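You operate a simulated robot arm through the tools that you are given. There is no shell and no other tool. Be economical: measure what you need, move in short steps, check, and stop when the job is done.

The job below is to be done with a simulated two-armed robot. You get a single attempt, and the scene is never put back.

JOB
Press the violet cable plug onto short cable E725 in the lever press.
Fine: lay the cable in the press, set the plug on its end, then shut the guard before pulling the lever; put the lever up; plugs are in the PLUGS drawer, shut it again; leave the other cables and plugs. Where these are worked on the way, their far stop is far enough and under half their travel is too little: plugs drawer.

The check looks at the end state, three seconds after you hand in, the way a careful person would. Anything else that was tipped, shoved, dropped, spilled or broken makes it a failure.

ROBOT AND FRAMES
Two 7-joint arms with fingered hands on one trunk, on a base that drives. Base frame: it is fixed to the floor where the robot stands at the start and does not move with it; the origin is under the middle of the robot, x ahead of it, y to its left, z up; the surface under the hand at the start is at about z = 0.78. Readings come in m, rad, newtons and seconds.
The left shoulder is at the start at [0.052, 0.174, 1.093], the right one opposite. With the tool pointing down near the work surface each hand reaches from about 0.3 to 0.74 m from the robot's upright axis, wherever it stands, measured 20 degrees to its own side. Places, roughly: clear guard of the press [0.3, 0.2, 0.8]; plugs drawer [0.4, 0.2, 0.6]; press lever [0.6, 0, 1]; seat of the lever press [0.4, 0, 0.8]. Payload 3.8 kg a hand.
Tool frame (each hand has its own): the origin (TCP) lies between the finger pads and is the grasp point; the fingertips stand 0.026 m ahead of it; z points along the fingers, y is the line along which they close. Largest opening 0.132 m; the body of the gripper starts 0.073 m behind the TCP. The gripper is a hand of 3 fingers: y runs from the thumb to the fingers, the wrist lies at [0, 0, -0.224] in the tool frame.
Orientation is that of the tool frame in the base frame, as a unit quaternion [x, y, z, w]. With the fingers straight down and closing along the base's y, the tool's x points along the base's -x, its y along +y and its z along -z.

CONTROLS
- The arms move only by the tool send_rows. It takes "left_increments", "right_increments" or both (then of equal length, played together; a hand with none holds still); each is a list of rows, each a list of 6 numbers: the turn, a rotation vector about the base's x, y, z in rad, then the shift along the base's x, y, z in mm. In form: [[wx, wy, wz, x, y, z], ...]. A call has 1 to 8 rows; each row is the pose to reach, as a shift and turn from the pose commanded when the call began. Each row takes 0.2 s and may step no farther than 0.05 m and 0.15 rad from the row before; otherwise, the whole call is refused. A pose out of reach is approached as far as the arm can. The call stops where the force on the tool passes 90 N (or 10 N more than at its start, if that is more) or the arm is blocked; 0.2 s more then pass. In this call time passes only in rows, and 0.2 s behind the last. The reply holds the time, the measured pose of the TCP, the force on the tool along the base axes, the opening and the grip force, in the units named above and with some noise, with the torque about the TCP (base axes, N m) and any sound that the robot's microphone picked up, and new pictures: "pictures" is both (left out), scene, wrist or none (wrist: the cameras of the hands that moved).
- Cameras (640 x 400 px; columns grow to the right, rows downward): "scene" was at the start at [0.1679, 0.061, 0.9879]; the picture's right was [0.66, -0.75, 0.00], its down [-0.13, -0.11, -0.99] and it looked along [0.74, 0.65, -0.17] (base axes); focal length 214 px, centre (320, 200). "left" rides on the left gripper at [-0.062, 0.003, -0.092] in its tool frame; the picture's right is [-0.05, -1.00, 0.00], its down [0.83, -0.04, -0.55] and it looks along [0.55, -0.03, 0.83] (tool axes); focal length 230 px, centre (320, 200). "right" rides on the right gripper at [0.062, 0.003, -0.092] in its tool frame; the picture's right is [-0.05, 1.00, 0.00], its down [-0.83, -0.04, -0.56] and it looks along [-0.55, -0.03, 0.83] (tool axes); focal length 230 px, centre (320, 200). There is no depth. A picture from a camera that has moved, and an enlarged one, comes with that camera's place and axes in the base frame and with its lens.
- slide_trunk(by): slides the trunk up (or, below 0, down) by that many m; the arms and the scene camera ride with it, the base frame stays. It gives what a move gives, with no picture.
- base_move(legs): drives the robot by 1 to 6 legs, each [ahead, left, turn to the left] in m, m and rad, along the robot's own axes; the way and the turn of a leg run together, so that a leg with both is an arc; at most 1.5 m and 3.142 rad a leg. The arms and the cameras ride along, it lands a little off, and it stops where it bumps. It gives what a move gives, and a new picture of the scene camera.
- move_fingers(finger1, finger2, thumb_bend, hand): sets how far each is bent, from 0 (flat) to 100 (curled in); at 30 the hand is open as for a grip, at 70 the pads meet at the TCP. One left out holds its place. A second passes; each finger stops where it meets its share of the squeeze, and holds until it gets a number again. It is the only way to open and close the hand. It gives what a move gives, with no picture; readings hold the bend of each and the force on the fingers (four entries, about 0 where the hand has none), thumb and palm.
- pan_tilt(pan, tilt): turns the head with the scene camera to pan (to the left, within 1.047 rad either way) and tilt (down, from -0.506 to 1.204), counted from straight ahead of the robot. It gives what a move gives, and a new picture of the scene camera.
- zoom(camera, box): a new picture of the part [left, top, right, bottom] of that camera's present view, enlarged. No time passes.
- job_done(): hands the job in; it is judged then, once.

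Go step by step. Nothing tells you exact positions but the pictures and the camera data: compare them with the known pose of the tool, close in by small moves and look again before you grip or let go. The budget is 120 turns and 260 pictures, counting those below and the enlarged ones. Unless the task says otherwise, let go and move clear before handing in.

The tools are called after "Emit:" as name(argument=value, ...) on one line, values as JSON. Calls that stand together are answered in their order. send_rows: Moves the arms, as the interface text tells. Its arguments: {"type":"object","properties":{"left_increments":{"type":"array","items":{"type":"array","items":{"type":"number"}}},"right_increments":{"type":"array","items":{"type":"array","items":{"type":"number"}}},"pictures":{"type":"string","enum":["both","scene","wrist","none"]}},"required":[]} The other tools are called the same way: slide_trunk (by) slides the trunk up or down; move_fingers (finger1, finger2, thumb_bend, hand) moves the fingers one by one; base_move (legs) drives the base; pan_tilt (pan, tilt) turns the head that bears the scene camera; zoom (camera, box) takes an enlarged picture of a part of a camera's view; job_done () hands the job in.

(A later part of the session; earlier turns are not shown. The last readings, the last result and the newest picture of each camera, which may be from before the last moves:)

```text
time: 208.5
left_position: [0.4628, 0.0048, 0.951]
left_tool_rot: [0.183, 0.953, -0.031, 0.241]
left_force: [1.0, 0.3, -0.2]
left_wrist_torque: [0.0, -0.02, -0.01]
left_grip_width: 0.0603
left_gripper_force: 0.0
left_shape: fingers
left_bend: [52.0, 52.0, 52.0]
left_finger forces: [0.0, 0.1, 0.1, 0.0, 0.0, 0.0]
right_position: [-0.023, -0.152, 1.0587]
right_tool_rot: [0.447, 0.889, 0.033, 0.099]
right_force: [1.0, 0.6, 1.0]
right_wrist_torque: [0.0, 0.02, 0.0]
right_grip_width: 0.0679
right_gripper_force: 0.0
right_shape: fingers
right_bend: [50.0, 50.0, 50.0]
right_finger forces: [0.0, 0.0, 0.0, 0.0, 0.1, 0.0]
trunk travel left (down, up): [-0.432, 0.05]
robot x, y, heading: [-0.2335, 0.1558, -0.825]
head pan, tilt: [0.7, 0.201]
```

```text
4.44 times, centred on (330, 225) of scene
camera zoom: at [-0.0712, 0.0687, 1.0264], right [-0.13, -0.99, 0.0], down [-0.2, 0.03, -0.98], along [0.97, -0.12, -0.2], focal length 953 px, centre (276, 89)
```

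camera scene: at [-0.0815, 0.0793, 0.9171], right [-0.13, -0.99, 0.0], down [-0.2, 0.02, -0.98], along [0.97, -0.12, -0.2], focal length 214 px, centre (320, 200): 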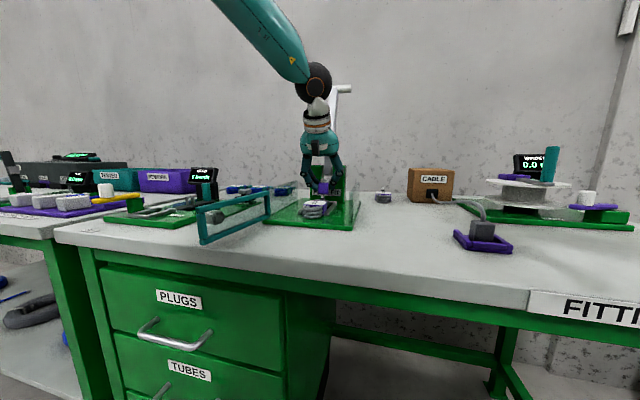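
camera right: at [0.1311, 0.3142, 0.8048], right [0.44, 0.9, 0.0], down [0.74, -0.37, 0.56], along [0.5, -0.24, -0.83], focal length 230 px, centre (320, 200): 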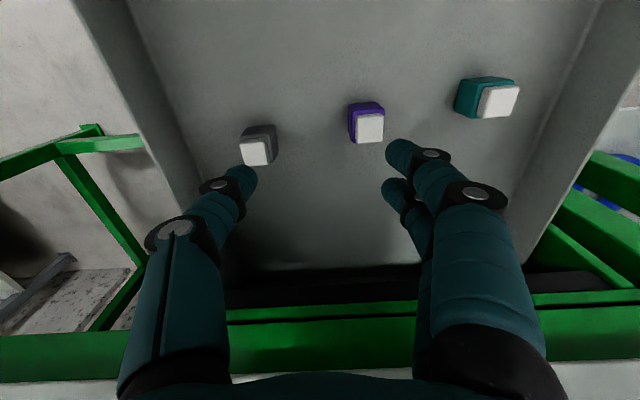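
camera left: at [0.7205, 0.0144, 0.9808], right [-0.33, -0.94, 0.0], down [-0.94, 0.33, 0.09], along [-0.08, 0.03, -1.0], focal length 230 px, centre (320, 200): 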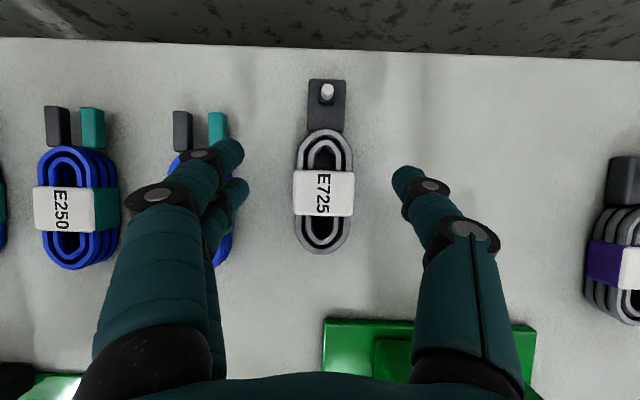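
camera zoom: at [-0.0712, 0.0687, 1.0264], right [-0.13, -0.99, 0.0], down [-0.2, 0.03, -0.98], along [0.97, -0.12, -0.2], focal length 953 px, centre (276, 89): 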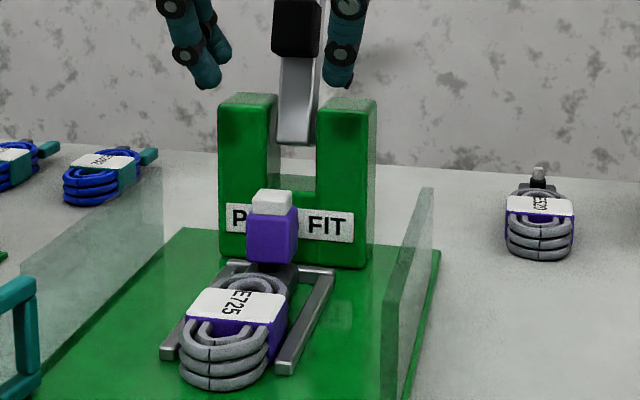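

The plug stands upright on the pin. Now close the guard: make a left fist, go to the guard's left side near its free end.

Emit:
base_move(legs=[[-0.328, 0.03, 0]])

Emit:
move_fingers(hand="left", finger1=75, finger2=75, thumb_bend=75)

Emit:
zoom(camera="left", box=[0, 0, 640, 400])

```text
time: 210.6
left_position: [0.2656, 0.2573, 0.9524]
left_tool_rot: [0.185, 0.952, -0.032, 0.242]
left_force: [0.4, -0.8, -1.0]
left_wrist_torque: [0.0, -0.02, 0.02]
left_grip_width: 0.0603
left_gripper_force: 0.1
left_shape: fingers
left_bend: [52.0, 52.0, 52.0]
left_finger forces: [0.0, 0.1, 0.0, 0.0, 0.0, 0.0]
right_position: [-0.2213, 0.1039, 1.0602]
right_tool_rot: [0.45, 0.887, 0.032, 0.099]
right_force: [0.5, 0.3, -0.7]
right_wrist_torque: [-0.01, -0.04, 0.0]
right_grip_width: 0.0676
right_gripper_force: 0.0
right_shape: fingers
right_bend: [50.0, 50.0, 50.0]
right_finger forces: [0.0, 0.0, 0.1, 0.0, 0.0, 0.1]
trunk travel left (down, up): [-0.432, 0.05]
robot x, y, heading: [-0.4266, 0.4108, -0.833]
head pan, tilt: [0.7, 0.201]
camera scene: at [-0.2678, 0.3251, 1.0266], right [-0.13, -0.99, 0.0], down [-0.2, 0.03, -0.98], along [0.97, -0.13, -0.2], focal length 214 px, centre (320, 200)
```

scene: 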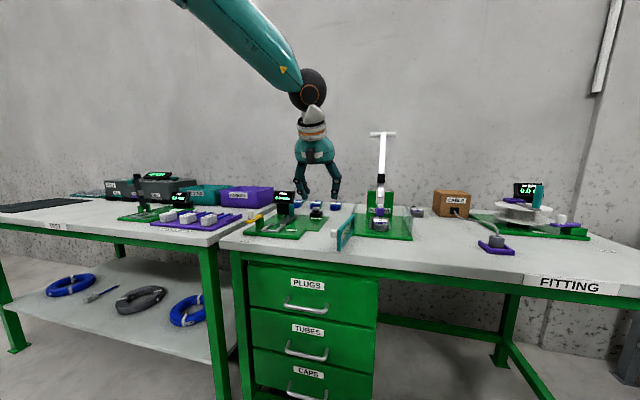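

```text
time: 211.6
left_position: [0.2657, 0.2587, 0.9517]
left_tool_rot: [0.185, 0.952, -0.032, 0.242]
left_force: [-0.4, -0.4, -0.5]
left_wrist_torque: [0.02, 0.01, 0.0]
left_grip_width: 0.0
left_gripper_force: 0.0
left_shape: fingers
left_bend: [74.0, 74.0, 73.0]
left_finger forces: [0.0, 0.0, 0.0, 0.0, 0.0, 0.0]
right_position: [-0.2202, 0.1032, 1.0595]
right_tool_rot: [0.449, 0.887, 0.032, 0.099]
right_force: [-0.1, 0.0, 0.5]
right_wrist_torque: [0.01, 0.01, -0.01]
right_grip_width: 0.0677
right_gripper_force: 0.0
right_shape: fingers
right_bend: [50.0, 50.0, 50.0]
right_finger forces: [0.0, 0.0, 0.1, 0.0, 0.1, 0.0]
trunk travel left (down, up): [-0.432, 0.05]
robot x, y, heading: [-0.4277, 0.4141, -0.824]
head pan, tilt: [0.7, 0.201]
```

```text
1.00 times, centred on (320, 200) of left (not enlarged: the box is as wide or as high as the picture)
camera zoom: at [0.2758, 0.2537, 1.0616], right [-0.33, -0.95, 0.0], down [-0.94, 0.32, 0.1], along [-0.09, 0.03, -1.0], focal length 230 px, centre (320, 200)
```

zoom: 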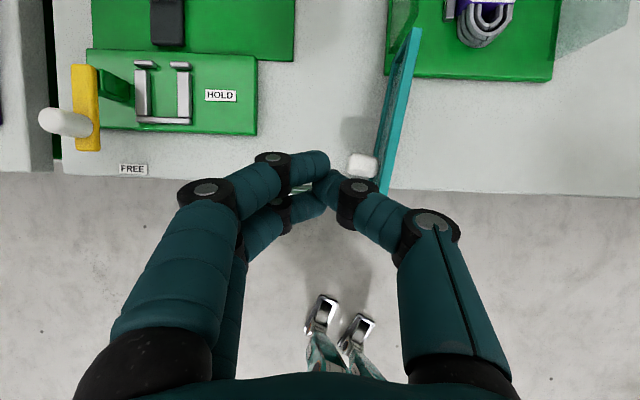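

I see the guard with its knob just right of the fist. Move 6 cm forward and lower beside it.

Emit:
base_move(legs=[[0.058, 0.02, 0]])

Emit:
slide_trunk(by=-0.112)

Emit:
zoom(camera="left", box=[0, 0, 640, 400])

```text
time: 212.6
left_position: [0.3214, 0.2281, 0.9518]
left_tool_rot: [0.186, 0.952, -0.032, 0.241]
left_force: [0.0, 0.1, -0.1]
left_wrist_torque: [-0.01, 0.04, -0.01]
left_grip_width: 0.0001
left_gripper_force: 0.0
left_shape: fingers
left_bend: [74.0, 74.0, 73.0]
left_finger forces: [0.1, 0.0, 0.1, 0.0, 0.0, 0.0]
right_position: [-0.1669, 0.075, 1.0601]
right_tool_rot: [0.45, 0.887, 0.032, 0.1]
right_force: [0.3, -0.3, -0.4]
right_wrist_torque: [0.01, 0.01, -0.03]
right_grip_width: 0.0679
right_gripper_force: 0.0
right_shape: fingers
right_bend: [50.0, 50.0, 50.0]
right_finger forces: [0.0, 0.0, 0.0, 0.0, 0.1, 0.1]
trunk travel left (down, up): [-0.432, 0.05]
robot x, y, heading: [-0.3734, 0.3826, -0.832]
head pan, tilt: [0.7, 0.201]
camera scene: at [-0.2133, 0.2955, 1.0265], right [-0.13, -0.99, 0.0], down [-0.2, 0.03, -0.98], along [0.97, -0.13, -0.2], focal length 214 px, centre (320, 200)
```

scene: 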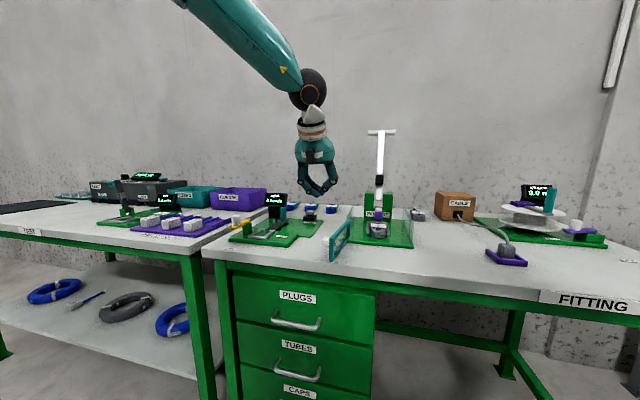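

```text
time: 214.0
left_position: [0.3192, 0.2287, 0.8398]
left_tool_rot: [0.186, 0.952, -0.033, 0.242]
left_force: [0.8, -0.3, -0.1]
left_wrist_torque: [-0.01, 0.0, 0.0]
left_grip_width: 0.0002
left_gripper_force: 0.1
left_shape: fingers
left_bend: [74.0, 74.0, 73.0]
left_finger forces: [0.0, 0.1, 0.1, 0.1, 0.1, 0.1]
right_position: [-0.1659, 0.0751, 0.9494]
right_tool_rot: [0.45, 0.887, 0.031, 0.1]
right_force: [-0.2, 0.0, 0.0]
right_wrist_torque: [0.0, 0.0, 0.03]
right_grip_width: 0.068
right_gripper_force: 0.0
right_shape: fingers
right_bend: [50.0, 50.0, 50.0]
right_finger forces: [0.0, 0.0, 0.0, 0.0, 0.0, 0.0]
trunk travel left (down, up): [-0.32, 0.162]
robot x, y, heading: [-0.3788, 0.3854, -0.834]
head pan, tilt: [0.7, 0.201]
```

```text
1.00 times, centred on (320, 200) of left (not enlarged: the box is as wide or as high as the picture)
camera zoom: at [0.3295, 0.2244, 0.95], right [-0.33, -0.95, 0.0], down [-0.94, 0.33, 0.1], along [-0.09, 0.03, -1.0], focal length 230 px, centre (320, 200)
```

zoom: 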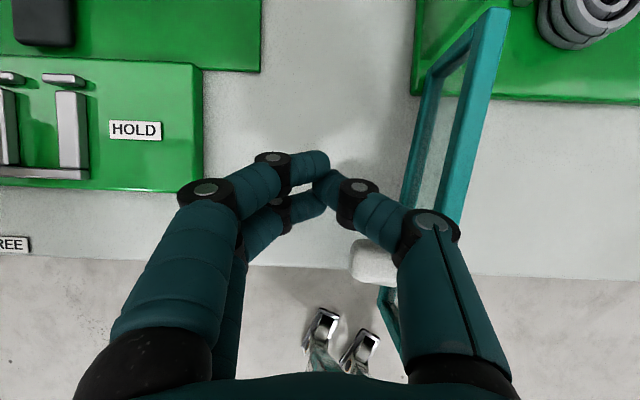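

Back up 3 cm for more leverage and push right in stages with the base.

Emit:
base_move(legs=[[-0.029, -0.013, 0], [0.032, -0.0885, 0]])

Emit:
zoom(camera="left", box=[0, 0, 640, 400])

```text
time: 215.9
left_position: [0.2485, 0.1567, 0.8405]
left_tool_rot: [0.187, 0.951, -0.033, 0.242]
left_force: [-0.1, 0.0, 0.7]
left_wrist_torque: [0.03, 0.05, -0.01]
left_grip_width: 0.0
left_gripper_force: 0.1
left_shape: fingers
left_bend: [74.0, 74.0, 73.0]
left_finger forces: [0.0, 0.0, 0.0, 0.0, 0.0, 0.0]
right_position: [-0.2396, 0.0078, 0.9475]
right_tool_rot: [0.451, 0.886, 0.032, 0.1]
right_force: [0.5, 0.1, -1.2]
right_wrist_torque: [-0.01, -0.01, -0.01]
right_grip_width: 0.0677
right_gripper_force: 0.1
right_shape: fingers
right_bend: [50.0, 50.0, 50.0]
right_finger forces: [0.0, 0.1, 0.0, 0.1, 0.0, 0.1]
trunk travel left (down, up): [-0.32, 0.162]
robot x, y, heading: [-0.4488, 0.3148, -0.84]
head pan, tilt: [0.7, 0.201]
camera scene: at [-0.2956, 0.2397, 0.898], right [-0.14, -0.99, 0.0], down [-0.2, 0.03, -0.98], along [0.97, -0.13, -0.2], focal length 214 px, centre (320, 200)
```

scene: 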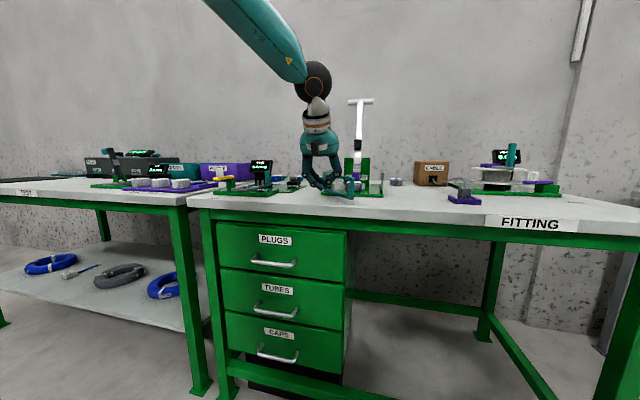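

```text
1.00 times, centred on (320, 200) of left (not enlarged: the box is as wide or as high as the picture)
camera zoom: at [0.2581, 0.1541, 0.9497], right [-0.33, -0.94, 0.0], down [-0.94, 0.33, 0.1], along [-0.09, 0.04, -1.0], focal length 230 px, centre (320, 200)
```

zoom: 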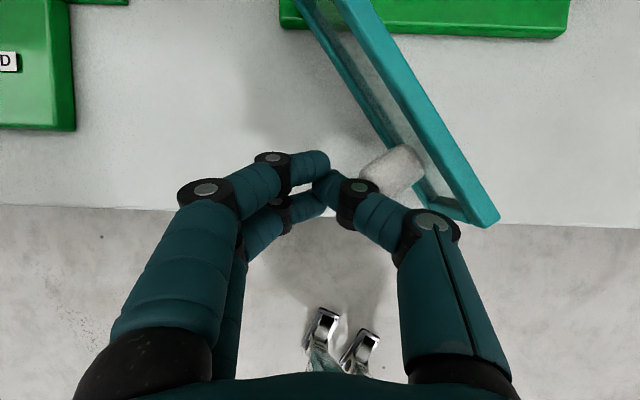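

The guard is swinging. Continue along the arc.

Emit:
base_move(legs=[[0.0335, -0.0333, 0], [0.025, -0.012, 0]])

Emit:
zoom(camera="left", box=[0, 0, 640, 400])

```text
time: 217.3
left_position: [0.2552, 0.0839, 0.8391]
left_tool_rot: [0.188, 0.952, -0.032, 0.241]
left_force: [-0.7, -0.3, -0.4]
left_wrist_torque: [0.04, -0.04, 0.01]
left_grip_width: 0.0002
left_gripper_force: 0.0
left_shape: fingers
left_bend: [74.0, 74.0, 73.0]
left_finger forces: [0.1, 0.1, 0.1, 0.1, 0.1, 0.1]
right_position: [-0.2304, -0.0665, 0.948]
right_tool_rot: [0.45, 0.887, 0.032, 0.1]
right_force: [0.4, -0.4, 0.3]
right_wrist_torque: [0.05, 0.01, -0.05]
right_grip_width: 0.0679
right_gripper_force: 0.0
right_shape: fingers
right_bend: [50.0, 50.0, 50.0]
right_finger forces: [0.0, 0.0, 0.1, 0.0, 0.1, 0.0]
trunk travel left (down, up): [-0.32, 0.162]
robot x, y, heading: [-0.4339, 0.2412, -0.835]
head pan, tilt: [0.7, 0.201]
camera scene: at [-0.288, 0.1654, 0.8978], right [-0.13, -0.99, 0.0], down [-0.2, 0.03, -0.98], along [0.97, -0.13, -0.2], focal length 214 px, centre (320, 200)
```

scene: 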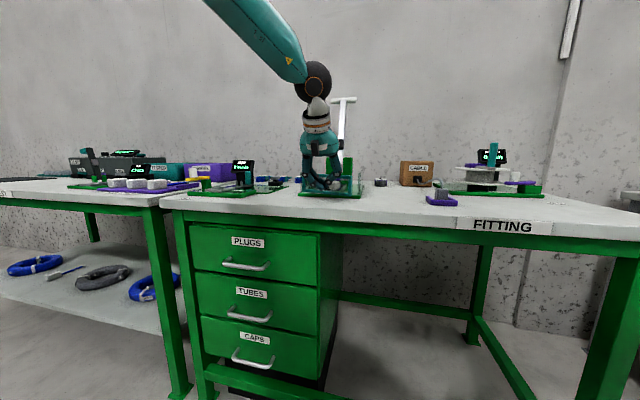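

```text
1.00 times, centred on (320, 200) of left (not enlarged: the box is as wide or as high as the picture)
camera zoom: at [0.2659, 0.0807, 0.9492], right [-0.33, -0.94, 0.0], down [-0.94, 0.33, 0.1], along [-0.09, 0.04, -1.0], focal length 230 px, centre (320, 200)
```

zoom: 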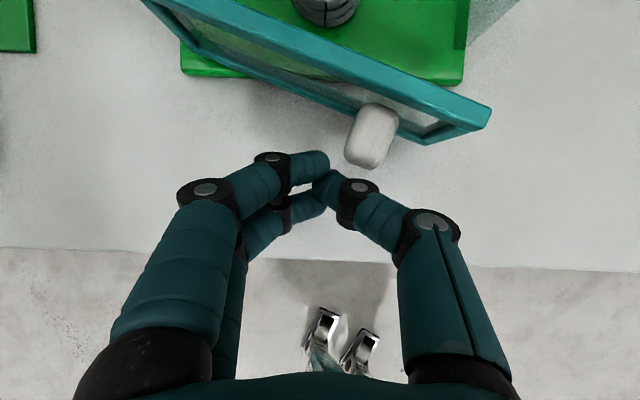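

Emit:
base_move(legs=[[0.0122, -0.0274, 0], [0.025, 0.011, 0]])

Emit:
zoom(camera="left", box=[0, 0, 640, 400])

```text
time: 218.6
left_position: [0.2701, 0.0466, 0.8395]
left_tool_rot: [0.186, 0.952, -0.032, 0.241]
left_force: [0.3, 0.2, 0.5]
left_wrist_torque: [-0.01, 0.06, -0.01]
left_grip_width: 0.0
left_gripper_force: 0.1
left_shape: fingers
left_bend: [74.0, 74.0, 73.0]
left_finger forces: [0.1, 0.0, 0.1, 0.0, 0.0, 0.0]
right_position: [-0.2173, -0.1058, 0.9468]
right_tool_rot: [0.451, 0.887, 0.032, 0.099]
right_force: [-0.2, -0.4, -0.2]
right_wrist_torque: [-0.02, 0.01, 0.02]
right_grip_width: 0.0679
right_gripper_force: 0.0
right_shape: fingers
right_bend: [50.0, 50.0, 50.0]
right_finger forces: [0.0, 0.0, 0.1, 0.0, 0.0, 0.1]
trunk travel left (down, up): [-0.32, 0.162]
robot x, y, heading: [-0.4269, 0.2057, -0.831]
head pan, tilt: [0.7, 0.201]
camera scene: at [-0.2746, 0.1267, 0.8978], right [-0.13, -0.99, 0.0], down [-0.2, 0.03, -0.98], along [0.97, -0.13, -0.2], focal length 214 px, centre (320, 200)
```

scene: 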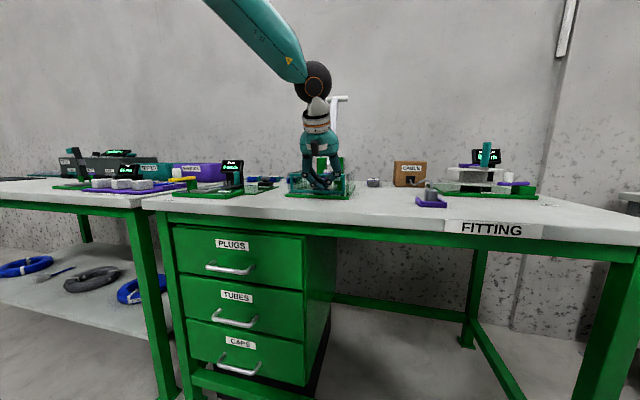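

```text
1.00 times, centred on (320, 200) of left (not enlarged: the box is as wide or as high as the picture)
camera zoom: at [0.2794, 0.0425, 0.949], right [-0.33, -0.94, 0.0], down [-0.94, 0.33, 0.1], along [-0.09, 0.03, -1.0], focal length 230 px, centre (320, 200)
```

zoom: 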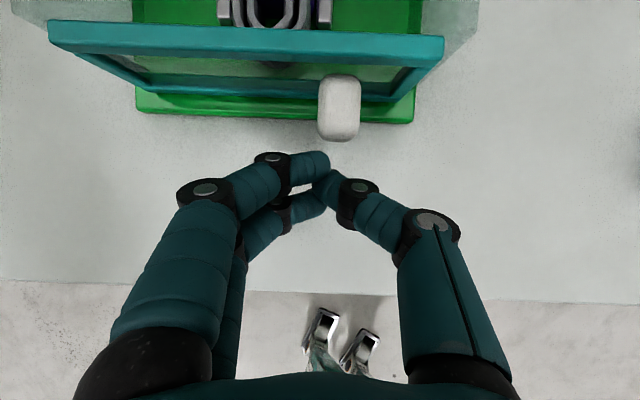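

The guard looks closed; give a light extra push on the knob to be sure.

Emit:
base_move(legs=[[0.018, 0.008, 0]])

Emit:
zoom(camera="left", box=[0, 0, 640, 400])

```text
time: 219.4
left_position: [0.2811, 0.0449, 0.8367]
left_tool_rot: [0.186, 0.953, -0.029, 0.236]
left_force: [-40.2, 26.1, -6.5]
left_wrist_torque: [0.24, 0.43, -0.02]
left_grip_width: 0.0
left_gripper_force: 27.2
left_shape: fingers
left_bend: [78.0, 74.0, 73.0]
left_finger forces: [53.2, 0.1, 0.0, 0.0, 0.0, 0.0]
right_position: [-0.2028, -0.1123, 0.9486]
right_tool_rot: [0.449, 0.887, 0.032, 0.102]
right_force: [-0.2, -0.7, -0.1]
right_wrist_torque: [0.03, -0.02, -0.01]
right_grip_width: 0.0679
right_gripper_force: 0.0
right_shape: fingers
right_bend: [50.0, 50.0, 50.0]
right_finger forces: [0.1, 0.1, 0.0, 0.0, 0.0, 0.1]
trunk travel left (down, up): [-0.32, 0.162]
robot x, y, heading: [-0.4101, 0.1968, -0.837]
head pan, tilt: [0.7, 0.201]
camera scene: at [-0.2602, 0.121, 0.8985], right [-0.13, -0.99, 0.0], down [-0.19, 0.02, -0.98], along [0.97, -0.13, -0.2], focal length 214 px, centre (320, 200)
```

scene: 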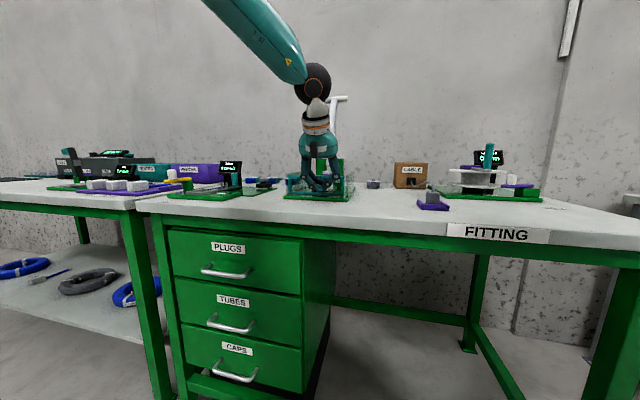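

```text
1.00 times, centred on (320, 200) of left (not enlarged: the box is as wide or as high as the picture)
camera zoom: at [0.2906, 0.0397, 0.9467], right [-0.32, -0.95, -0.01], down [-0.94, 0.32, 0.11], along [-0.1, 0.04, -0.99], focal length 230 px, centre (320, 200)
```

zoom: 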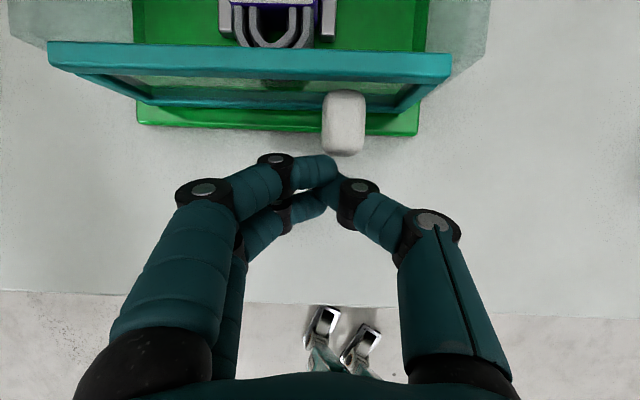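

The guard is firmly shut (53 N against its stop). Now the lever: back off, raise, and pitch the left hand to horizontal so it can pinch the lever shaft from the front.

Emit:
base_move(legs=[[-0.1, 0, 0]])

Emit:
slide_trunk(by=0.14)

Emit:
send_rows(left_increments=[[-0.06, -0.137, 0, 0, 0, 5], [-0.12, -0.274, 0, 0, 0, 10], [-0.18, -0.41, 0, 5, -2, 15], [-0.24, -0.547, 0, 10, -4, 20], [-0.3, -0.684, 0, 15, -6, 25], [-0.36, -0.82, 0, 20, -8, 30], [-0.41, -0.93, 0, 25, -10, 40], [-0.435, -0.977, 0, 30, -12, 50]], pictures="both")

```text
time: 220.6
left_position: [0.2121, 0.1199, 0.8349]
left_tool_rot: [0.184, 0.954, -0.028, 0.234]
left_force: [-0.4, 0.3, -0.3]
left_wrist_torque: [-0.01, -0.03, -0.04]
left_grip_width: 0.0
left_gripper_force: 0.1
left_shape: fingers
left_bend: [76.0, 74.0, 73.0]
left_finger forces: [0.0, 0.0, 0.0, 0.0, 0.0, 0.1]
right_position: [-0.2694, -0.0364, 0.9489]
right_tool_rot: [0.45, 0.887, 0.031, 0.1]
right_force: [0.2, 0.6, -0.7]
right_wrist_torque: [-0.02, 0.01, 0.01]
right_grip_width: 0.0678
right_gripper_force: 0.1
right_shape: fingers
right_bend: [50.0, 50.0, 50.0]
right_finger forces: [0.0, 0.0, 0.0, 0.0, 0.1, 0.0]
trunk travel left (down, up): [-0.32, 0.162]
robot x, y, heading: [-0.4799, 0.2745, -0.838]
head pan, tilt: [0.7, 0.201]
camera scene: at [-0.3271, 0.1957, 0.8981], right [-0.13, -0.99, 0.0], down [-0.2, 0.03, -0.98], along [0.97, -0.13, -0.2], focal length 214 px, centre (320, 200)
```

scene: 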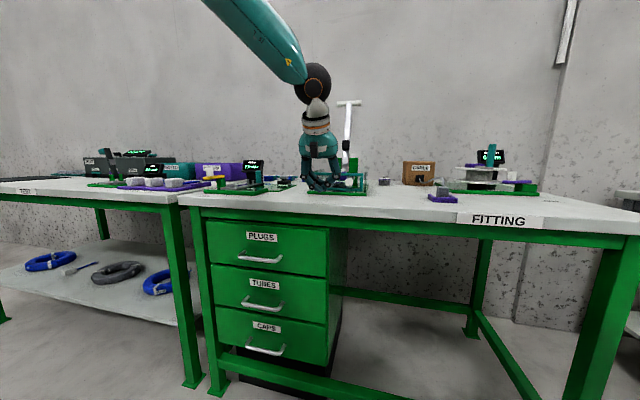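

```text
time: 222.2
left_position: [0.2127, 0.1204, 0.9736]
left_tool_rot: [0.186, 0.954, -0.028, 0.233]
left_force: [0.4, 0.7, 0.3]
left_wrist_torque: [-0.05, 0.02, 0.01]
left_grip_width: 0.0
left_gripper_force: 0.1
left_shape: fingers
left_bend: [76.0, 74.0, 73.0]
left_finger forces: [0.1, 0.1, 0.1, 0.0, 0.1, 0.0]
right_position: [-0.268, -0.0375, 1.0879]
right_tool_rot: [0.449, 0.887, 0.033, 0.099]
right_force: [-0.3, 0.2, -0.1]
right_wrist_torque: [-0.04, 0.01, 0.0]
right_grip_width: 0.0676
right_gripper_force: 0.1
right_shape: fingers
right_bend: [50.0, 50.0, 50.0]
right_finger forces: [0.0, 0.0, 0.1, 0.0, 0.1, 0.1]
trunk travel left (down, up): [-0.46, 0.022]
robot x, y, heading: [-0.4782, 0.2743, -0.829]
head pan, tilt: [0.7, 0.201]
```

```text
time: 224.1
left_position: [0.2265, 0.1164, 1.0518]
left_tool_rot: [0.132, 0.767, -0.111, 0.618]
left_force: [-0.6, 0.6, -0.1]
left_wrist_torque: [0.0, 0.05, -0.01]
left_grip_width: 0.0
left_gripper_force: 0.1
left_shape: fingers
left_bend: [76.0, 74.0, 73.0]
left_finger forces: [0.1, 0.1, 0.1, 0.1, 0.0, 0.0]
left hand out of reach, approached as far as the arm can: row 6, 7, 8
right_position: [-0.2685, -0.0367, 1.0875]
right_tool_rot: [0.45, 0.887, 0.032, 0.099]
right_force: [0.3, 0.0, 0.0]
right_wrist_torque: [-0.03, -0.01, 0.0]
right_grip_width: 0.0679
right_gripper_force: 0.1
right_shape: fingers
right_bend: [50.0, 50.0, 50.0]
right_finger forces: [0.0, 0.0, 0.0, 0.0, 0.0, 0.1]
trunk travel left (down, up): [-0.46, 0.022]
robot x, y, heading: [-0.4778, 0.275, -0.83]
head pan, tilt: [0.7, 0.201]
camera scene: at [-0.3137, 0.1811, 1.0657], right [-0.13, -0.99, 0.0], down [-0.2, 0.03, -0.98], along [0.97, -0.13, -0.2], focal length 214 px, centre (320, 200)
camera left: at [0.1545, 0.1454, 1.1312], right [-0.33, -0.94, 0.06], down [-0.69, 0.2, -0.69], along [0.64, -0.27, -0.72], focal length 230 px, centre (320, 200)
```

scene: 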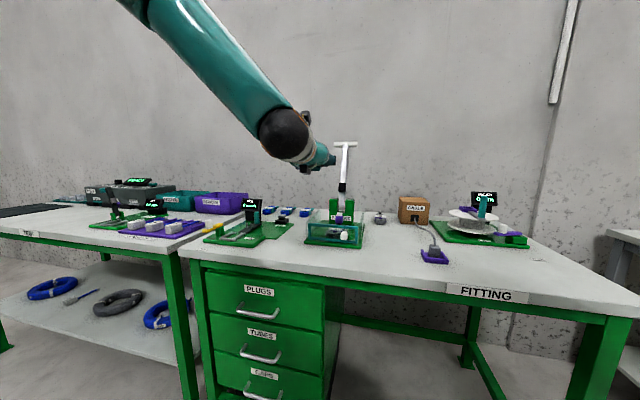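
left: 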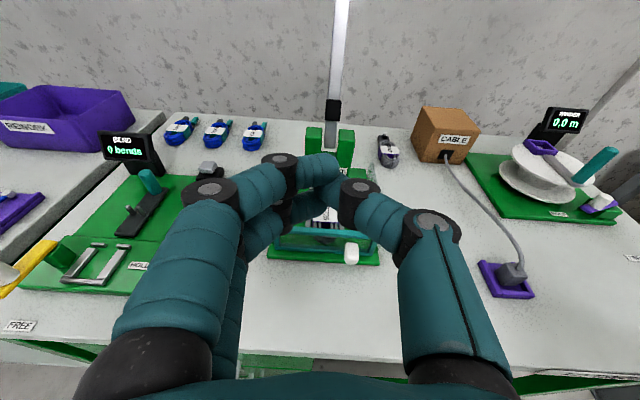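

The hand is near horizontal, at lever height and exactly in line (v≈0.197). Open the fingers moderately and drive toward the lever shaft.

Emit:
move_fingers(hand="left", finger1=48, finger2=48, thumb_bend=48)

Emit:
base_move(legs=[[0.303, 0.13, 0]])

Emit:
zoom(camera="left", box=[0, 0, 640, 400])

```text
time: 225.1
left_position: [0.2267, 0.116, 1.0523]
left_tool_rot: [0.131, 0.768, -0.11, 0.618]
left_force: [0.1, 0.6, 0.6]
left_wrist_torque: [0.01, 0.01, -0.01]
left_grip_width: 0.0741
left_gripper_force: 0.0
left_shape: fingers
left_bend: [48.0, 48.0, 48.0]
left_finger forces: [0.0, 0.1, 0.0, 0.0, 0.0, 0.0]
right_position: [-0.2689, -0.0368, 1.088]
right_tool_rot: [0.45, 0.887, 0.032, 0.1]
right_force: [0.9, 0.4, -0.1]
right_wrist_torque: [-0.02, -0.03, -0.01]
right_grip_width: 0.0677
right_gripper_force: 0.0
right_shape: fingers
right_bend: [50.0, 50.0, 50.0]
right_finger forces: [0.0, 0.1, 0.0, 0.0, 0.0, 0.1]
trunk travel left (down, up): [-0.46, 0.022]
robot x, y, heading: [-0.479, 0.2755, -0.832]
head pan, tilt: [0.7, 0.201]
```

```text
time: 227.2
left_position: [0.5278, -0.0217, 1.0522]
left_tool_rot: [0.131, 0.768, -0.11, 0.617]
left_force: [-0.7, -0.2, 0.5]
left_wrist_torque: [-0.01, 0.01, 0.0]
left_grip_width: 0.0739
left_gripper_force: 0.0
left_shape: fingers
left_bend: [48.0, 48.0, 48.0]
left_finger forces: [0.0, 0.0, 0.1, 0.0, 0.0, 0.1]
right_position: [0.0332, -0.1742, 1.0878]
right_tool_rot: [0.448, 0.888, 0.032, 0.1]
right_force: [-0.2, 0.8, 0.5]
right_wrist_torque: [-0.02, 0.01, -0.01]
right_grip_width: 0.0679
right_gripper_force: 0.0
right_shape: fingers
right_bend: [50.0, 50.0, 50.0]
right_finger forces: [0.0, 0.1, 0.0, 0.0, 0.0, 0.1]
trunk travel left (down, up): [-0.46, 0.022]
robot x, y, heading: [-0.1732, 0.1322, -0.829]
head pan, tilt: [0.7, 0.201]
camera scene: at [-0.0125, 0.0432, 1.0657], right [-0.13, -0.99, 0.0], down [-0.2, 0.03, -0.98], along [0.97, -0.13, -0.2], focal length 214 px, centre (320, 200)
```

scene: 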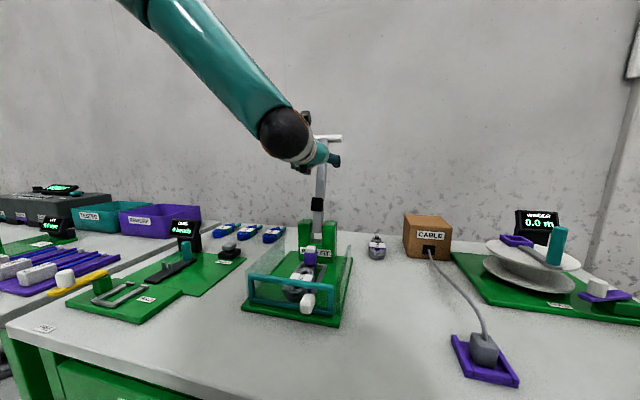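

```text
1.00 times, centred on (320, 200) of left (not enlarged: the box is as wide or as high as the picture)
camera zoom: at [0.4557, 0.0074, 1.1313], right [-0.33, -0.94, 0.06], down [-0.69, 0.2, -0.69], along [0.64, -0.27, -0.72], focal length 230 px, centre (320, 200)
```

zoom: 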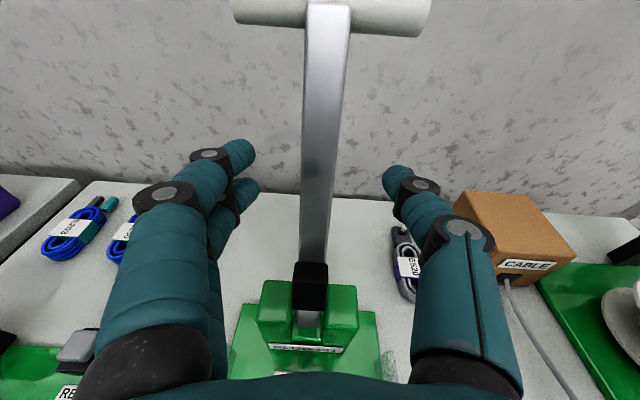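

The shaft is centred between the fingers. Go 7 cm further and pinch it.

Emit:
base_move(legs=[[0.0625, 0.027, 0]])

Emit:
move_fingers(hand="left", finger1=75, finger2=75, thumb_bend=75)

Emit:
zoom(camera="left", box=[0, 0, 640, 400])

```text
time: 228.2
left_position: [0.5877, -0.0489, 1.0512]
left_tool_rot: [0.131, 0.768, -0.11, 0.618]
left_force: [0.1, 0.4, 0.7]
left_wrist_torque: [0.0, -0.02, -0.03]
left_grip_width: 0.0738
left_gripper_force: 0.1
left_shape: fingers
left_bend: [48.0, 48.0, 48.0]
left_finger forces: [0.0, 0.0, 0.0, 0.0, 0.0, 0.0]
right_position: [0.0938, -0.2014, 1.0881]
right_tool_rot: [0.45, 0.887, 0.032, 0.099]
right_force: [-0.4, 0.0, 0.4]
right_wrist_torque: [0.01, 0.05, -0.03]
right_grip_width: 0.0676
right_gripper_force: 0.1
right_shape: fingers
right_bend: [50.0, 50.0, 50.0]
right_finger forces: [0.0, 0.0, 0.0, 0.1, 0.0, 0.0]
trunk travel left (down, up): [-0.46, 0.022]
robot x, y, heading: [-0.1141, 0.1118, -0.833]
head pan, tilt: [0.7, 0.201]
camera scene: at [0.0487, 0.0161, 1.0657], right [-0.13, -0.99, 0.0], down [-0.2, 0.03, -0.98], along [0.97, -0.13, -0.2], focal length 214 px, centre (320, 200)
```

scene: 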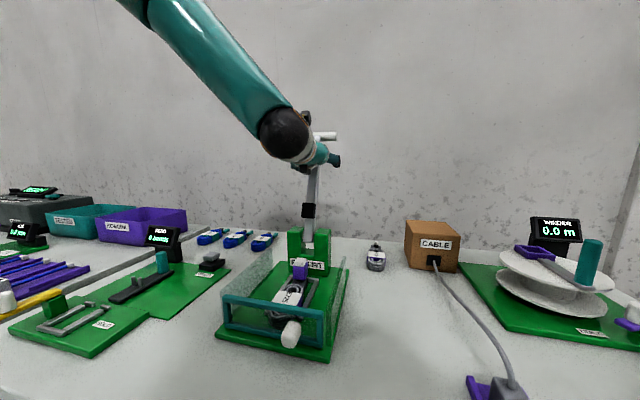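

```text
time: 229.2
left_position: [0.5882, -0.0484, 1.052]
left_tool_rot: [0.129, 0.767, -0.109, 0.618]
left_force: [3.4, 3.1, -0.3]
left_wrist_torque: [-0.04, 0.01, -0.01]
left_grip_width: 0.0001
left_gripper_force: 2.1
left_shape: fingers
left_bend: [74.0, 74.0, 73.0]
left_finger forces: [3.5, 1.9, 0.0, 0.1, 0.0, 0.1]
right_position: [0.0932, -0.2002, 1.0879]
right_tool_rot: [0.45, 0.887, 0.031, 0.1]
right_force: [0.5, -1.5, -0.1]
right_wrist_torque: [0.02, 0.03, -0.03]
right_grip_width: 0.0677
right_gripper_force: 0.2
right_shape: fingers
right_bend: [50.0, 50.0, 50.0]
right_finger forces: [0.0, 0.0, 0.0, 0.0, 0.0, 0.0]
trunk travel left (down, up): [-0.46, 0.022]
robot x, y, heading: [-0.1165, 0.1077, -0.834]
head pan, tilt: [0.7, 0.201]
```

```text
1.00 times, centred on (320, 200) of left (not enlarged: the box is as wide or as high as the picture)
camera zoom: at [0.5168, -0.0192, 1.1312], right [-0.33, -0.94, 0.06], down [-0.69, 0.2, -0.69], along [0.64, -0.27, -0.72], focal length 230 px, centre (320, 200)
```

zoom: 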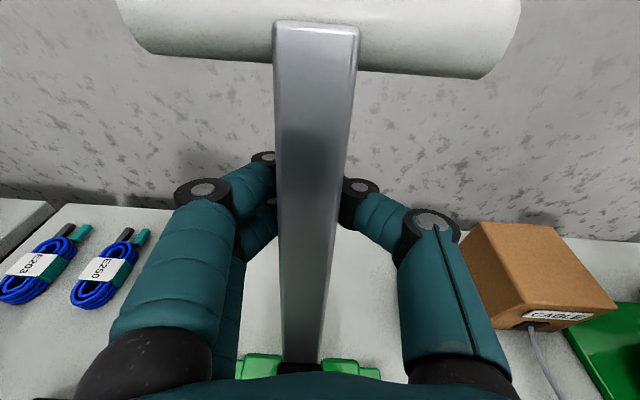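

The fingers closed behind the shaft, hooking it nicely under the T. Pull the lever toward the robot in steps along its arc.

Emit:
base_move(legs=[[-0.0595, -0.026, 0], [-0.062, -0.027, 0]])

Emit:
zoom(camera="left", box=[0, 0, 640, 400])

```text
time: 230.8
left_position: [0.4655, 0.0041, 1.0519]
left_tool_rot: [0.132, 0.768, -0.111, 0.617]
left_force: [-0.1, -0.1, 0.6]
left_wrist_torque: [-0.01, 0.03, -0.04]
left_grip_width: 0.0
left_gripper_force: 0.0
left_shape: fingers
left_bend: [74.0, 74.0, 73.0]
left_finger forces: [0.1, 0.0, 0.0, 0.0, 0.0, 0.0]
right_position: [-0.0301, -0.1475, 1.0886]
right_tool_rot: [0.45, 0.887, 0.032, 0.1]
right_force: [-0.2, -0.3, 0.5]
right_wrist_torque: [0.0, 0.01, -0.01]
right_grip_width: 0.068
right_gripper_force: 0.0
right_shape: fingers
right_bend: [50.0, 50.0, 50.0]
right_finger forces: [0.1, 0.0, 0.0, 0.0, 0.0, 0.0]
trunk travel left (down, up): [-0.46, 0.022]
robot x, y, heading: [-0.2334, 0.1661, -0.835]
head pan, tilt: [0.7, 0.201]
camera scene: at [-0.0734, 0.0703, 1.0659], right [-0.13, -0.99, 0.0], down [-0.2, 0.03, -0.98], along [0.97, -0.13, -0.2], focal length 214 px, centre (320, 200)
```

scene: 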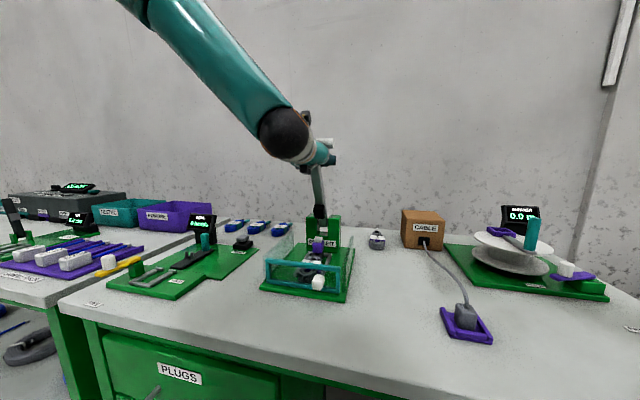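

```text
1.00 times, centred on (320, 200) of left (not enlarged: the box is as wide or as high as the picture)
camera zoom: at [0.3945, 0.0331, 1.1321], right [-0.33, -0.94, 0.06], down [-0.69, 0.2, -0.69], along [0.64, -0.27, -0.72], focal length 230 px, centre (320, 200)
```

zoom: 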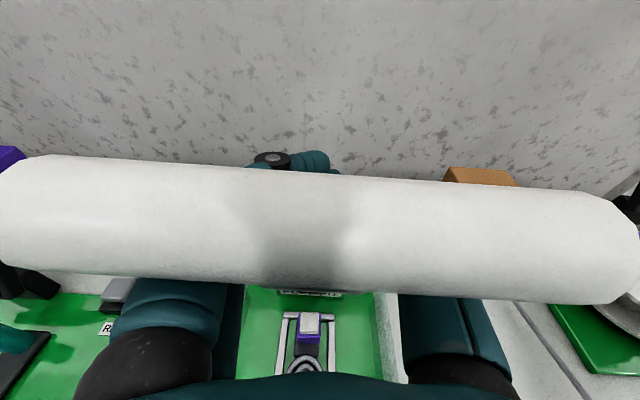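

The lever follows with almost no force (about 20° past vertical). Continue down the arc with alternating trunk and base steps.

Emit:
base_move(legs=[[-0.0275, -0.012, 0]])

Emit:
slide_trunk(by=-0.03)

Emit:
base_move(legs=[[-0.0285, -0.0125, 0]])

Emit:
slide_trunk(by=-0.03)

Emit:
zoom(camera="scene", box=[240, 100, 400, 300])

```text
time: 231.7
left_position: [0.4454, 0.0147, 1.0443]
left_tool_rot: [0.134, 0.771, -0.11, 0.612]
left_force: [28.5, -16.5, -33.2]
left_wrist_torque: [-2.13, -1.69, -0.28]
left_grip_width: 0.0003
left_gripper_force: 33.8
left_shape: fingers
left_bend: [74.0, 71.0, 73.0]
left_finger forces: [42.9, 18.7, 0.0, 0.0, 5.6, 0.0]
right_position: [-0.0507, -0.1385, 1.0849]
right_tool_rot: [0.451, 0.887, 0.032, 0.096]
right_force: [-0.4, 0.3, -0.7]
right_wrist_torque: [0.0, 0.01, 0.03]
right_grip_width: 0.0678
right_gripper_force: 0.0
right_shape: fingers
right_bend: [50.0, 50.0, 50.0]
right_finger forces: [0.0, 0.0, 0.0, 0.0, 0.1, 0.0]
trunk travel left (down, up): [-0.46, 0.022]
robot x, y, heading: [-0.2644, 0.1763, -0.837]
head pan, tilt: [0.7, 0.201]
camera scene: at [-0.0943, 0.0801, 1.064], right [-0.14, -0.99, 0.0], down [-0.2, 0.03, -0.98], along [0.97, -0.13, -0.21], focal length 214 px, centre (320, 200)
```

scene: 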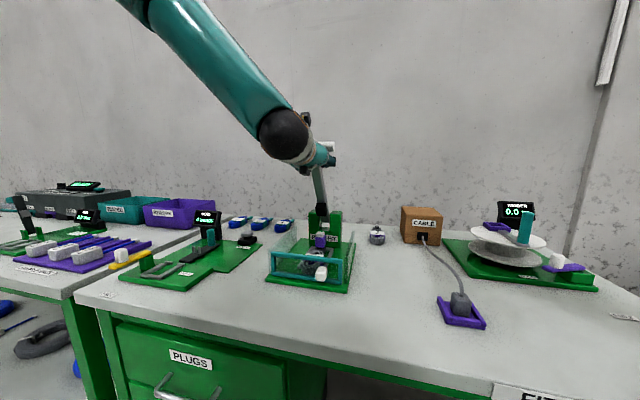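

```text
time: 232.4
left_position: [0.439, 0.0171, 1.0174]
left_tool_rot: [0.135, 0.771, -0.11, 0.613]
left_force: [2.3, -1.6, 1.1]
left_wrist_torque: [-0.15, -0.61, 0.27]
left_grip_width: 0.0
left_gripper_force: 9.0
left_shape: fingers
left_bend: [74.0, 73.0, 74.0]
left_finger forces: [5.0, 8.4, 0.0, 0.1, 2.2, 2.2]
right_position: [-0.0565, -0.1354, 1.058]
right_tool_rot: [0.451, 0.886, 0.032, 0.1]
right_force: [0.0, -1.1, 0.2]
right_wrist_torque: [0.02, -0.02, 0.04]
right_grip_width: 0.0678
right_gripper_force: 0.1
right_shape: fingers
right_bend: [50.0, 50.0, 50.0]
right_finger forces: [0.0, 0.0, 0.1, 0.1, 0.0, 0.0]
trunk travel left (down, up): [-0.43, 0.052]
robot x, y, heading: [-0.2635, 0.178, -0.835]
head pan, tilt: [0.7, 0.201]
```

```text
time: 233.3
left_position: [0.4297, 0.0215, 1.0134]
left_tool_rot: [0.131, 0.771, -0.111, 0.613]
left_force: [41.5, -22.9, -29.9]
left_wrist_torque: [-2.21, -2.45, -0.5]
left_grip_width: 0.0
left_gripper_force: 37.4
left_shape: fingers
left_bend: [74.0, 68.0, 72.0]
left_finger forces: [41.9, 25.0, 0.0, 0.0, 8.1, 0.0]
right_position: [-0.0744, -0.1301, 1.0559]
right_tool_rot: [0.454, 0.885, 0.031, 0.096]
right_force: [0.2, 0.4, 0.9]
right_wrist_torque: [-0.01, 0.02, -0.01]
right_grip_width: 0.0677
right_gripper_force: 0.1
right_shape: fingers
right_bend: [50.0, 50.0, 50.0]
right_finger forces: [0.1, 0.0, 0.1, 0.0, 0.0, 0.0]
trunk travel left (down, up): [-0.43, 0.052]
robot x, y, heading: [-0.2849, 0.1804, -0.841]
head pan, tilt: [0.7, 0.201]
stopped in leg 1: the force on the tool passed its limit at 99 N (the readings are from after the stop); the commanded pose is now the measured one
camera scene: at [-0.119, 0.0906, 1.0223], right [-0.14, -0.99, 0.0], down [-0.2, 0.03, -0.98], along [0.97, -0.14, -0.21], focal length 214 px, centre (320, 200)
```

scene: 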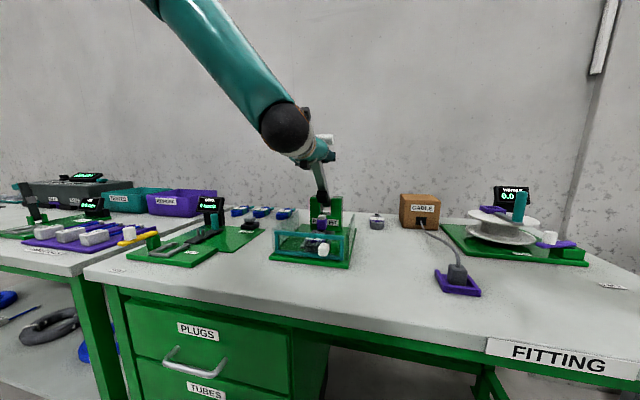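

```text
time: 234.1
left_position: [0.4225, 0.0227, 1.0031]
left_tool_rot: [0.126, 0.758, -0.115, 0.629]
left_force: [6.9, -2.2, 32.3]
left_wrist_torque: [-2.56, -4.39, 0.03]
left_grip_width: 0.0
left_gripper_force: 60.6
left_shape: fingers
left_bend: [74.0, 68.0, 73.0]
left_finger forces: [46.1, 60.1, 0.1, 0.1, 12.5, 2.3]
right_position: [-0.0837, -0.1265, 1.0301]
right_tool_rot: [0.452, 0.885, 0.032, 0.102]
right_force: [0.8, 0.5, -0.8]
right_wrist_torque: [0.03, 0.02, 0.04]
right_grip_width: 0.0677
right_gripper_force: 0.1
right_shape: fingers
right_bend: [50.0, 50.0, 50.0]
right_finger forces: [0.1, 0.0, 0.1, 0.0, 0.0, 0.0]
trunk travel left (down, up): [-0.4, 0.082]
robot x, y, heading: [-0.2872, 0.187, -0.838]
head pan, tilt: [0.7, 0.201]
```

```text
2.00 times, centred on (320, 200) of scene
camera zoom: at [-0.1314, 0.0986, 0.986], right [-0.14, -0.99, 0.0], down [-0.2, 0.03, -0.98], along [0.97, -0.14, -0.2], focal length 429 px, centre (320, 200)
```

zoom: 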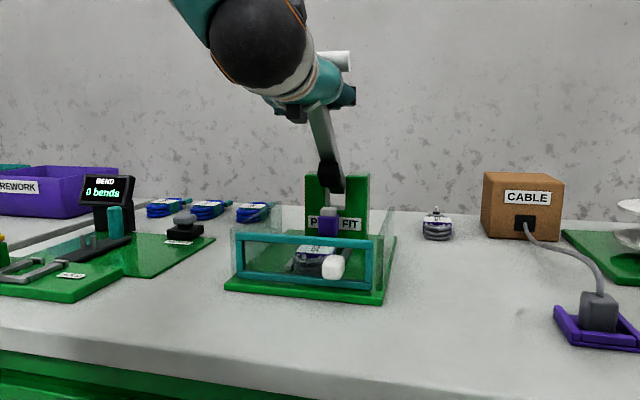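

The lever now bears on the plug. Look closely at how far the plug is pressed.

Emit:
zoom(camera="scene", box=[295, 160, 355, 250])

```text
4.44 times, centred on (325, 205) of scene
camera zoom: at [-0.1314, 0.0986, 0.986], right [-0.14, -0.99, 0.0], down [-0.2, 0.03, -0.98], along [0.97, -0.14, -0.2], focal length 953 px, centre (298, 178)
```

zoom: 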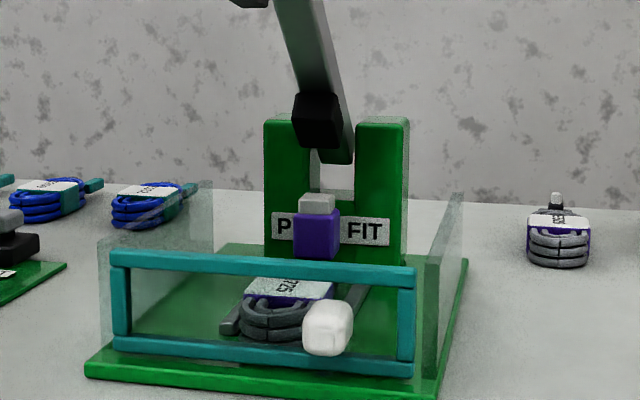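

The T-bar is jammed against the hand itself, not the plug. Unload, open, and back out, then see where the lever stays.

Emit:
base_move(legs=[[0.02, 0.009, 0]])

Emit:
move_fingers(hand="left", finger1=40, finger2=40, thumb_bend=40)

Emit:
base_move(legs=[[-0.13, -0.057, 0]])

Emit:
zoom(camera="left", box=[0, 0, 640, 400])

```text
time: 234.9
left_position: [0.4396, 0.0164, 0.9938]
left_tool_rot: [0.131, 0.765, -0.113, 0.621]
left_force: [-6.5, 2.7, 25.7]
left_wrist_torque: [-0.35, -1.86, 0.09]
left_grip_width: 0.0003
left_gripper_force: 16.9
left_shape: fingers
left_bend: [74.0, 71.0, 72.0]
left_finger forces: [0.0, 22.3, 0.0, 0.1, 7.7, 3.7]
right_position: [-0.0632, -0.1346, 1.029]
right_tool_rot: [0.452, 0.885, 0.032, 0.101]
right_force: [0.4, 0.5, -0.3]
right_wrist_torque: [0.03, 0.02, 0.0]
right_grip_width: 0.0678
right_gripper_force: 0.0
right_shape: fingers
right_bend: [50.0, 50.0, 50.0]
right_finger forces: [0.0, 0.0, 0.0, 0.0, 0.1, 0.0]
trunk travel left (down, up): [-0.4, 0.082]
robot x, y, heading: [-0.2652, 0.1774, -0.836]
head pan, tilt: [0.7, 0.201]
camera scene: at [-0.1115, 0.0896, 0.9854], right [-0.14, -0.99, 0.0], down [-0.19, 0.03, -0.98], along [0.97, -0.14, -0.2], focal length 214 px, centre (320, 200)
```

scene: 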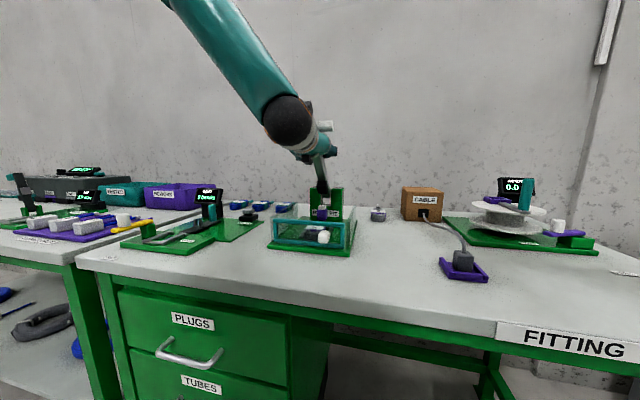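

```text
time: 235.9
left_position: [0.4404, 0.0152, 0.9916]
left_tool_rot: [0.13, 0.765, -0.112, 0.621]
left_force: [0.0, 0.2, 0.7]
left_wrist_torque: [-0.04, 0.0, 0.0]
left_grip_width: 0.1009
left_gripper_force: 0.1
left_shape: fingers
left_bend: [40.0, 40.0, 40.0]
left_finger forces: [0.0, 0.0, 0.0, 0.1, 0.0, 0.0]
right_position: [-0.0608, -0.1371, 1.0289]
right_tool_rot: [0.453, 0.885, 0.032, 0.099]
right_force: [0.3, 0.3, 0.2]
right_wrist_torque: [-0.01, 0.0, 0.0]
right_grip_width: 0.0677
right_gripper_force: 0.1
right_shape: fingers
right_bend: [50.0, 50.0, 50.0]
right_finger forces: [0.0, 0.1, 0.0, 0.1, 0.1, 0.0]
trunk travel left (down, up): [-0.4, 0.082]
robot x, y, heading: [-0.2643, 0.1718, -0.838]
head pan, tilt: [0.7, 0.201]
```

```text
time: 237.2
left_position: [0.3112, 0.0759, 0.9922]
left_tool_rot: [0.13, 0.766, -0.112, 0.62]
left_force: [0.5, 0.6, -0.6]
left_wrist_torque: [-0.01, 0.0, 0.0]
left_grip_width: 0.1009
left_gripper_force: 0.1
left_shape: fingers
left_bend: [40.0, 40.0, 40.0]
left_finger forces: [0.0, 0.1, 0.0, 0.1, 0.1, 0.0]
right_position: [-0.1932, -0.0746, 1.0279]
right_tool_rot: [0.452, 0.886, 0.031, 0.101]
right_force: [0.2, -0.1, -0.1]
right_wrist_torque: [0.0, -0.01, 0.02]
right_grip_width: 0.0678
right_gripper_force: 0.0
right_shape: fingers
right_bend: [50.0, 50.0, 50.0]
right_finger forces: [0.1, 0.0, 0.0, 0.0, 0.0, 0.0]
trunk travel left (down, up): [-0.4, 0.082]
robot x, y, heading: [-0.3993, 0.234, -0.837]
head pan, tilt: [0.7, 0.201]
camera scene: at [-0.2405, 0.1491, 0.9851], right [-0.14, -0.99, 0.0], down [-0.2, 0.03, -0.98], along [0.97, -0.14, -0.2], focal length 214 px, centre (320, 200)
```

scene: 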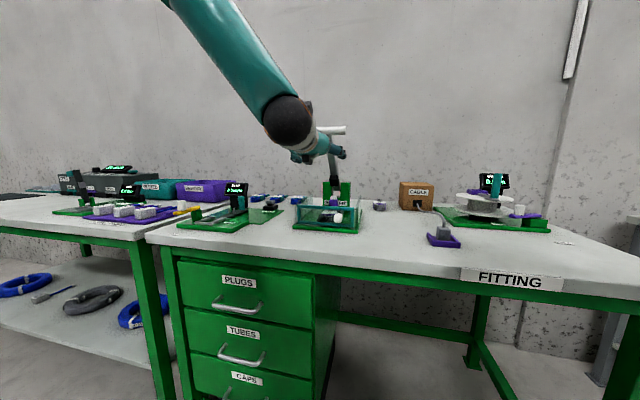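

```text
1.00 times, centred on (320, 200) of left (not enlarged: the box is as wide or as high as the picture)
camera zoom: at [0.2384, 0.1051, 1.0712], right [-0.33, -0.94, 0.06], down [-0.69, 0.19, -0.7], along [0.65, -0.27, -0.71], focal length 230 px, centre (320, 200)
```

zoom: 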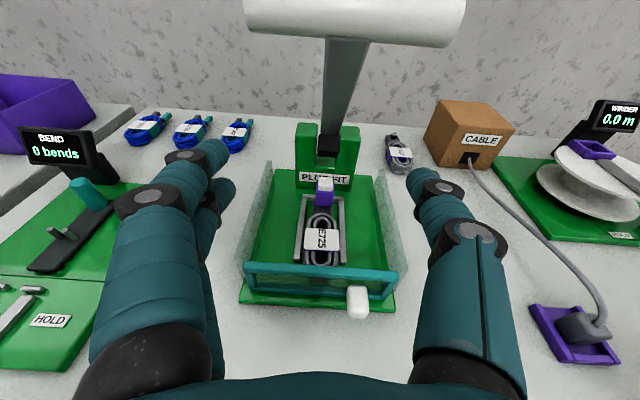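

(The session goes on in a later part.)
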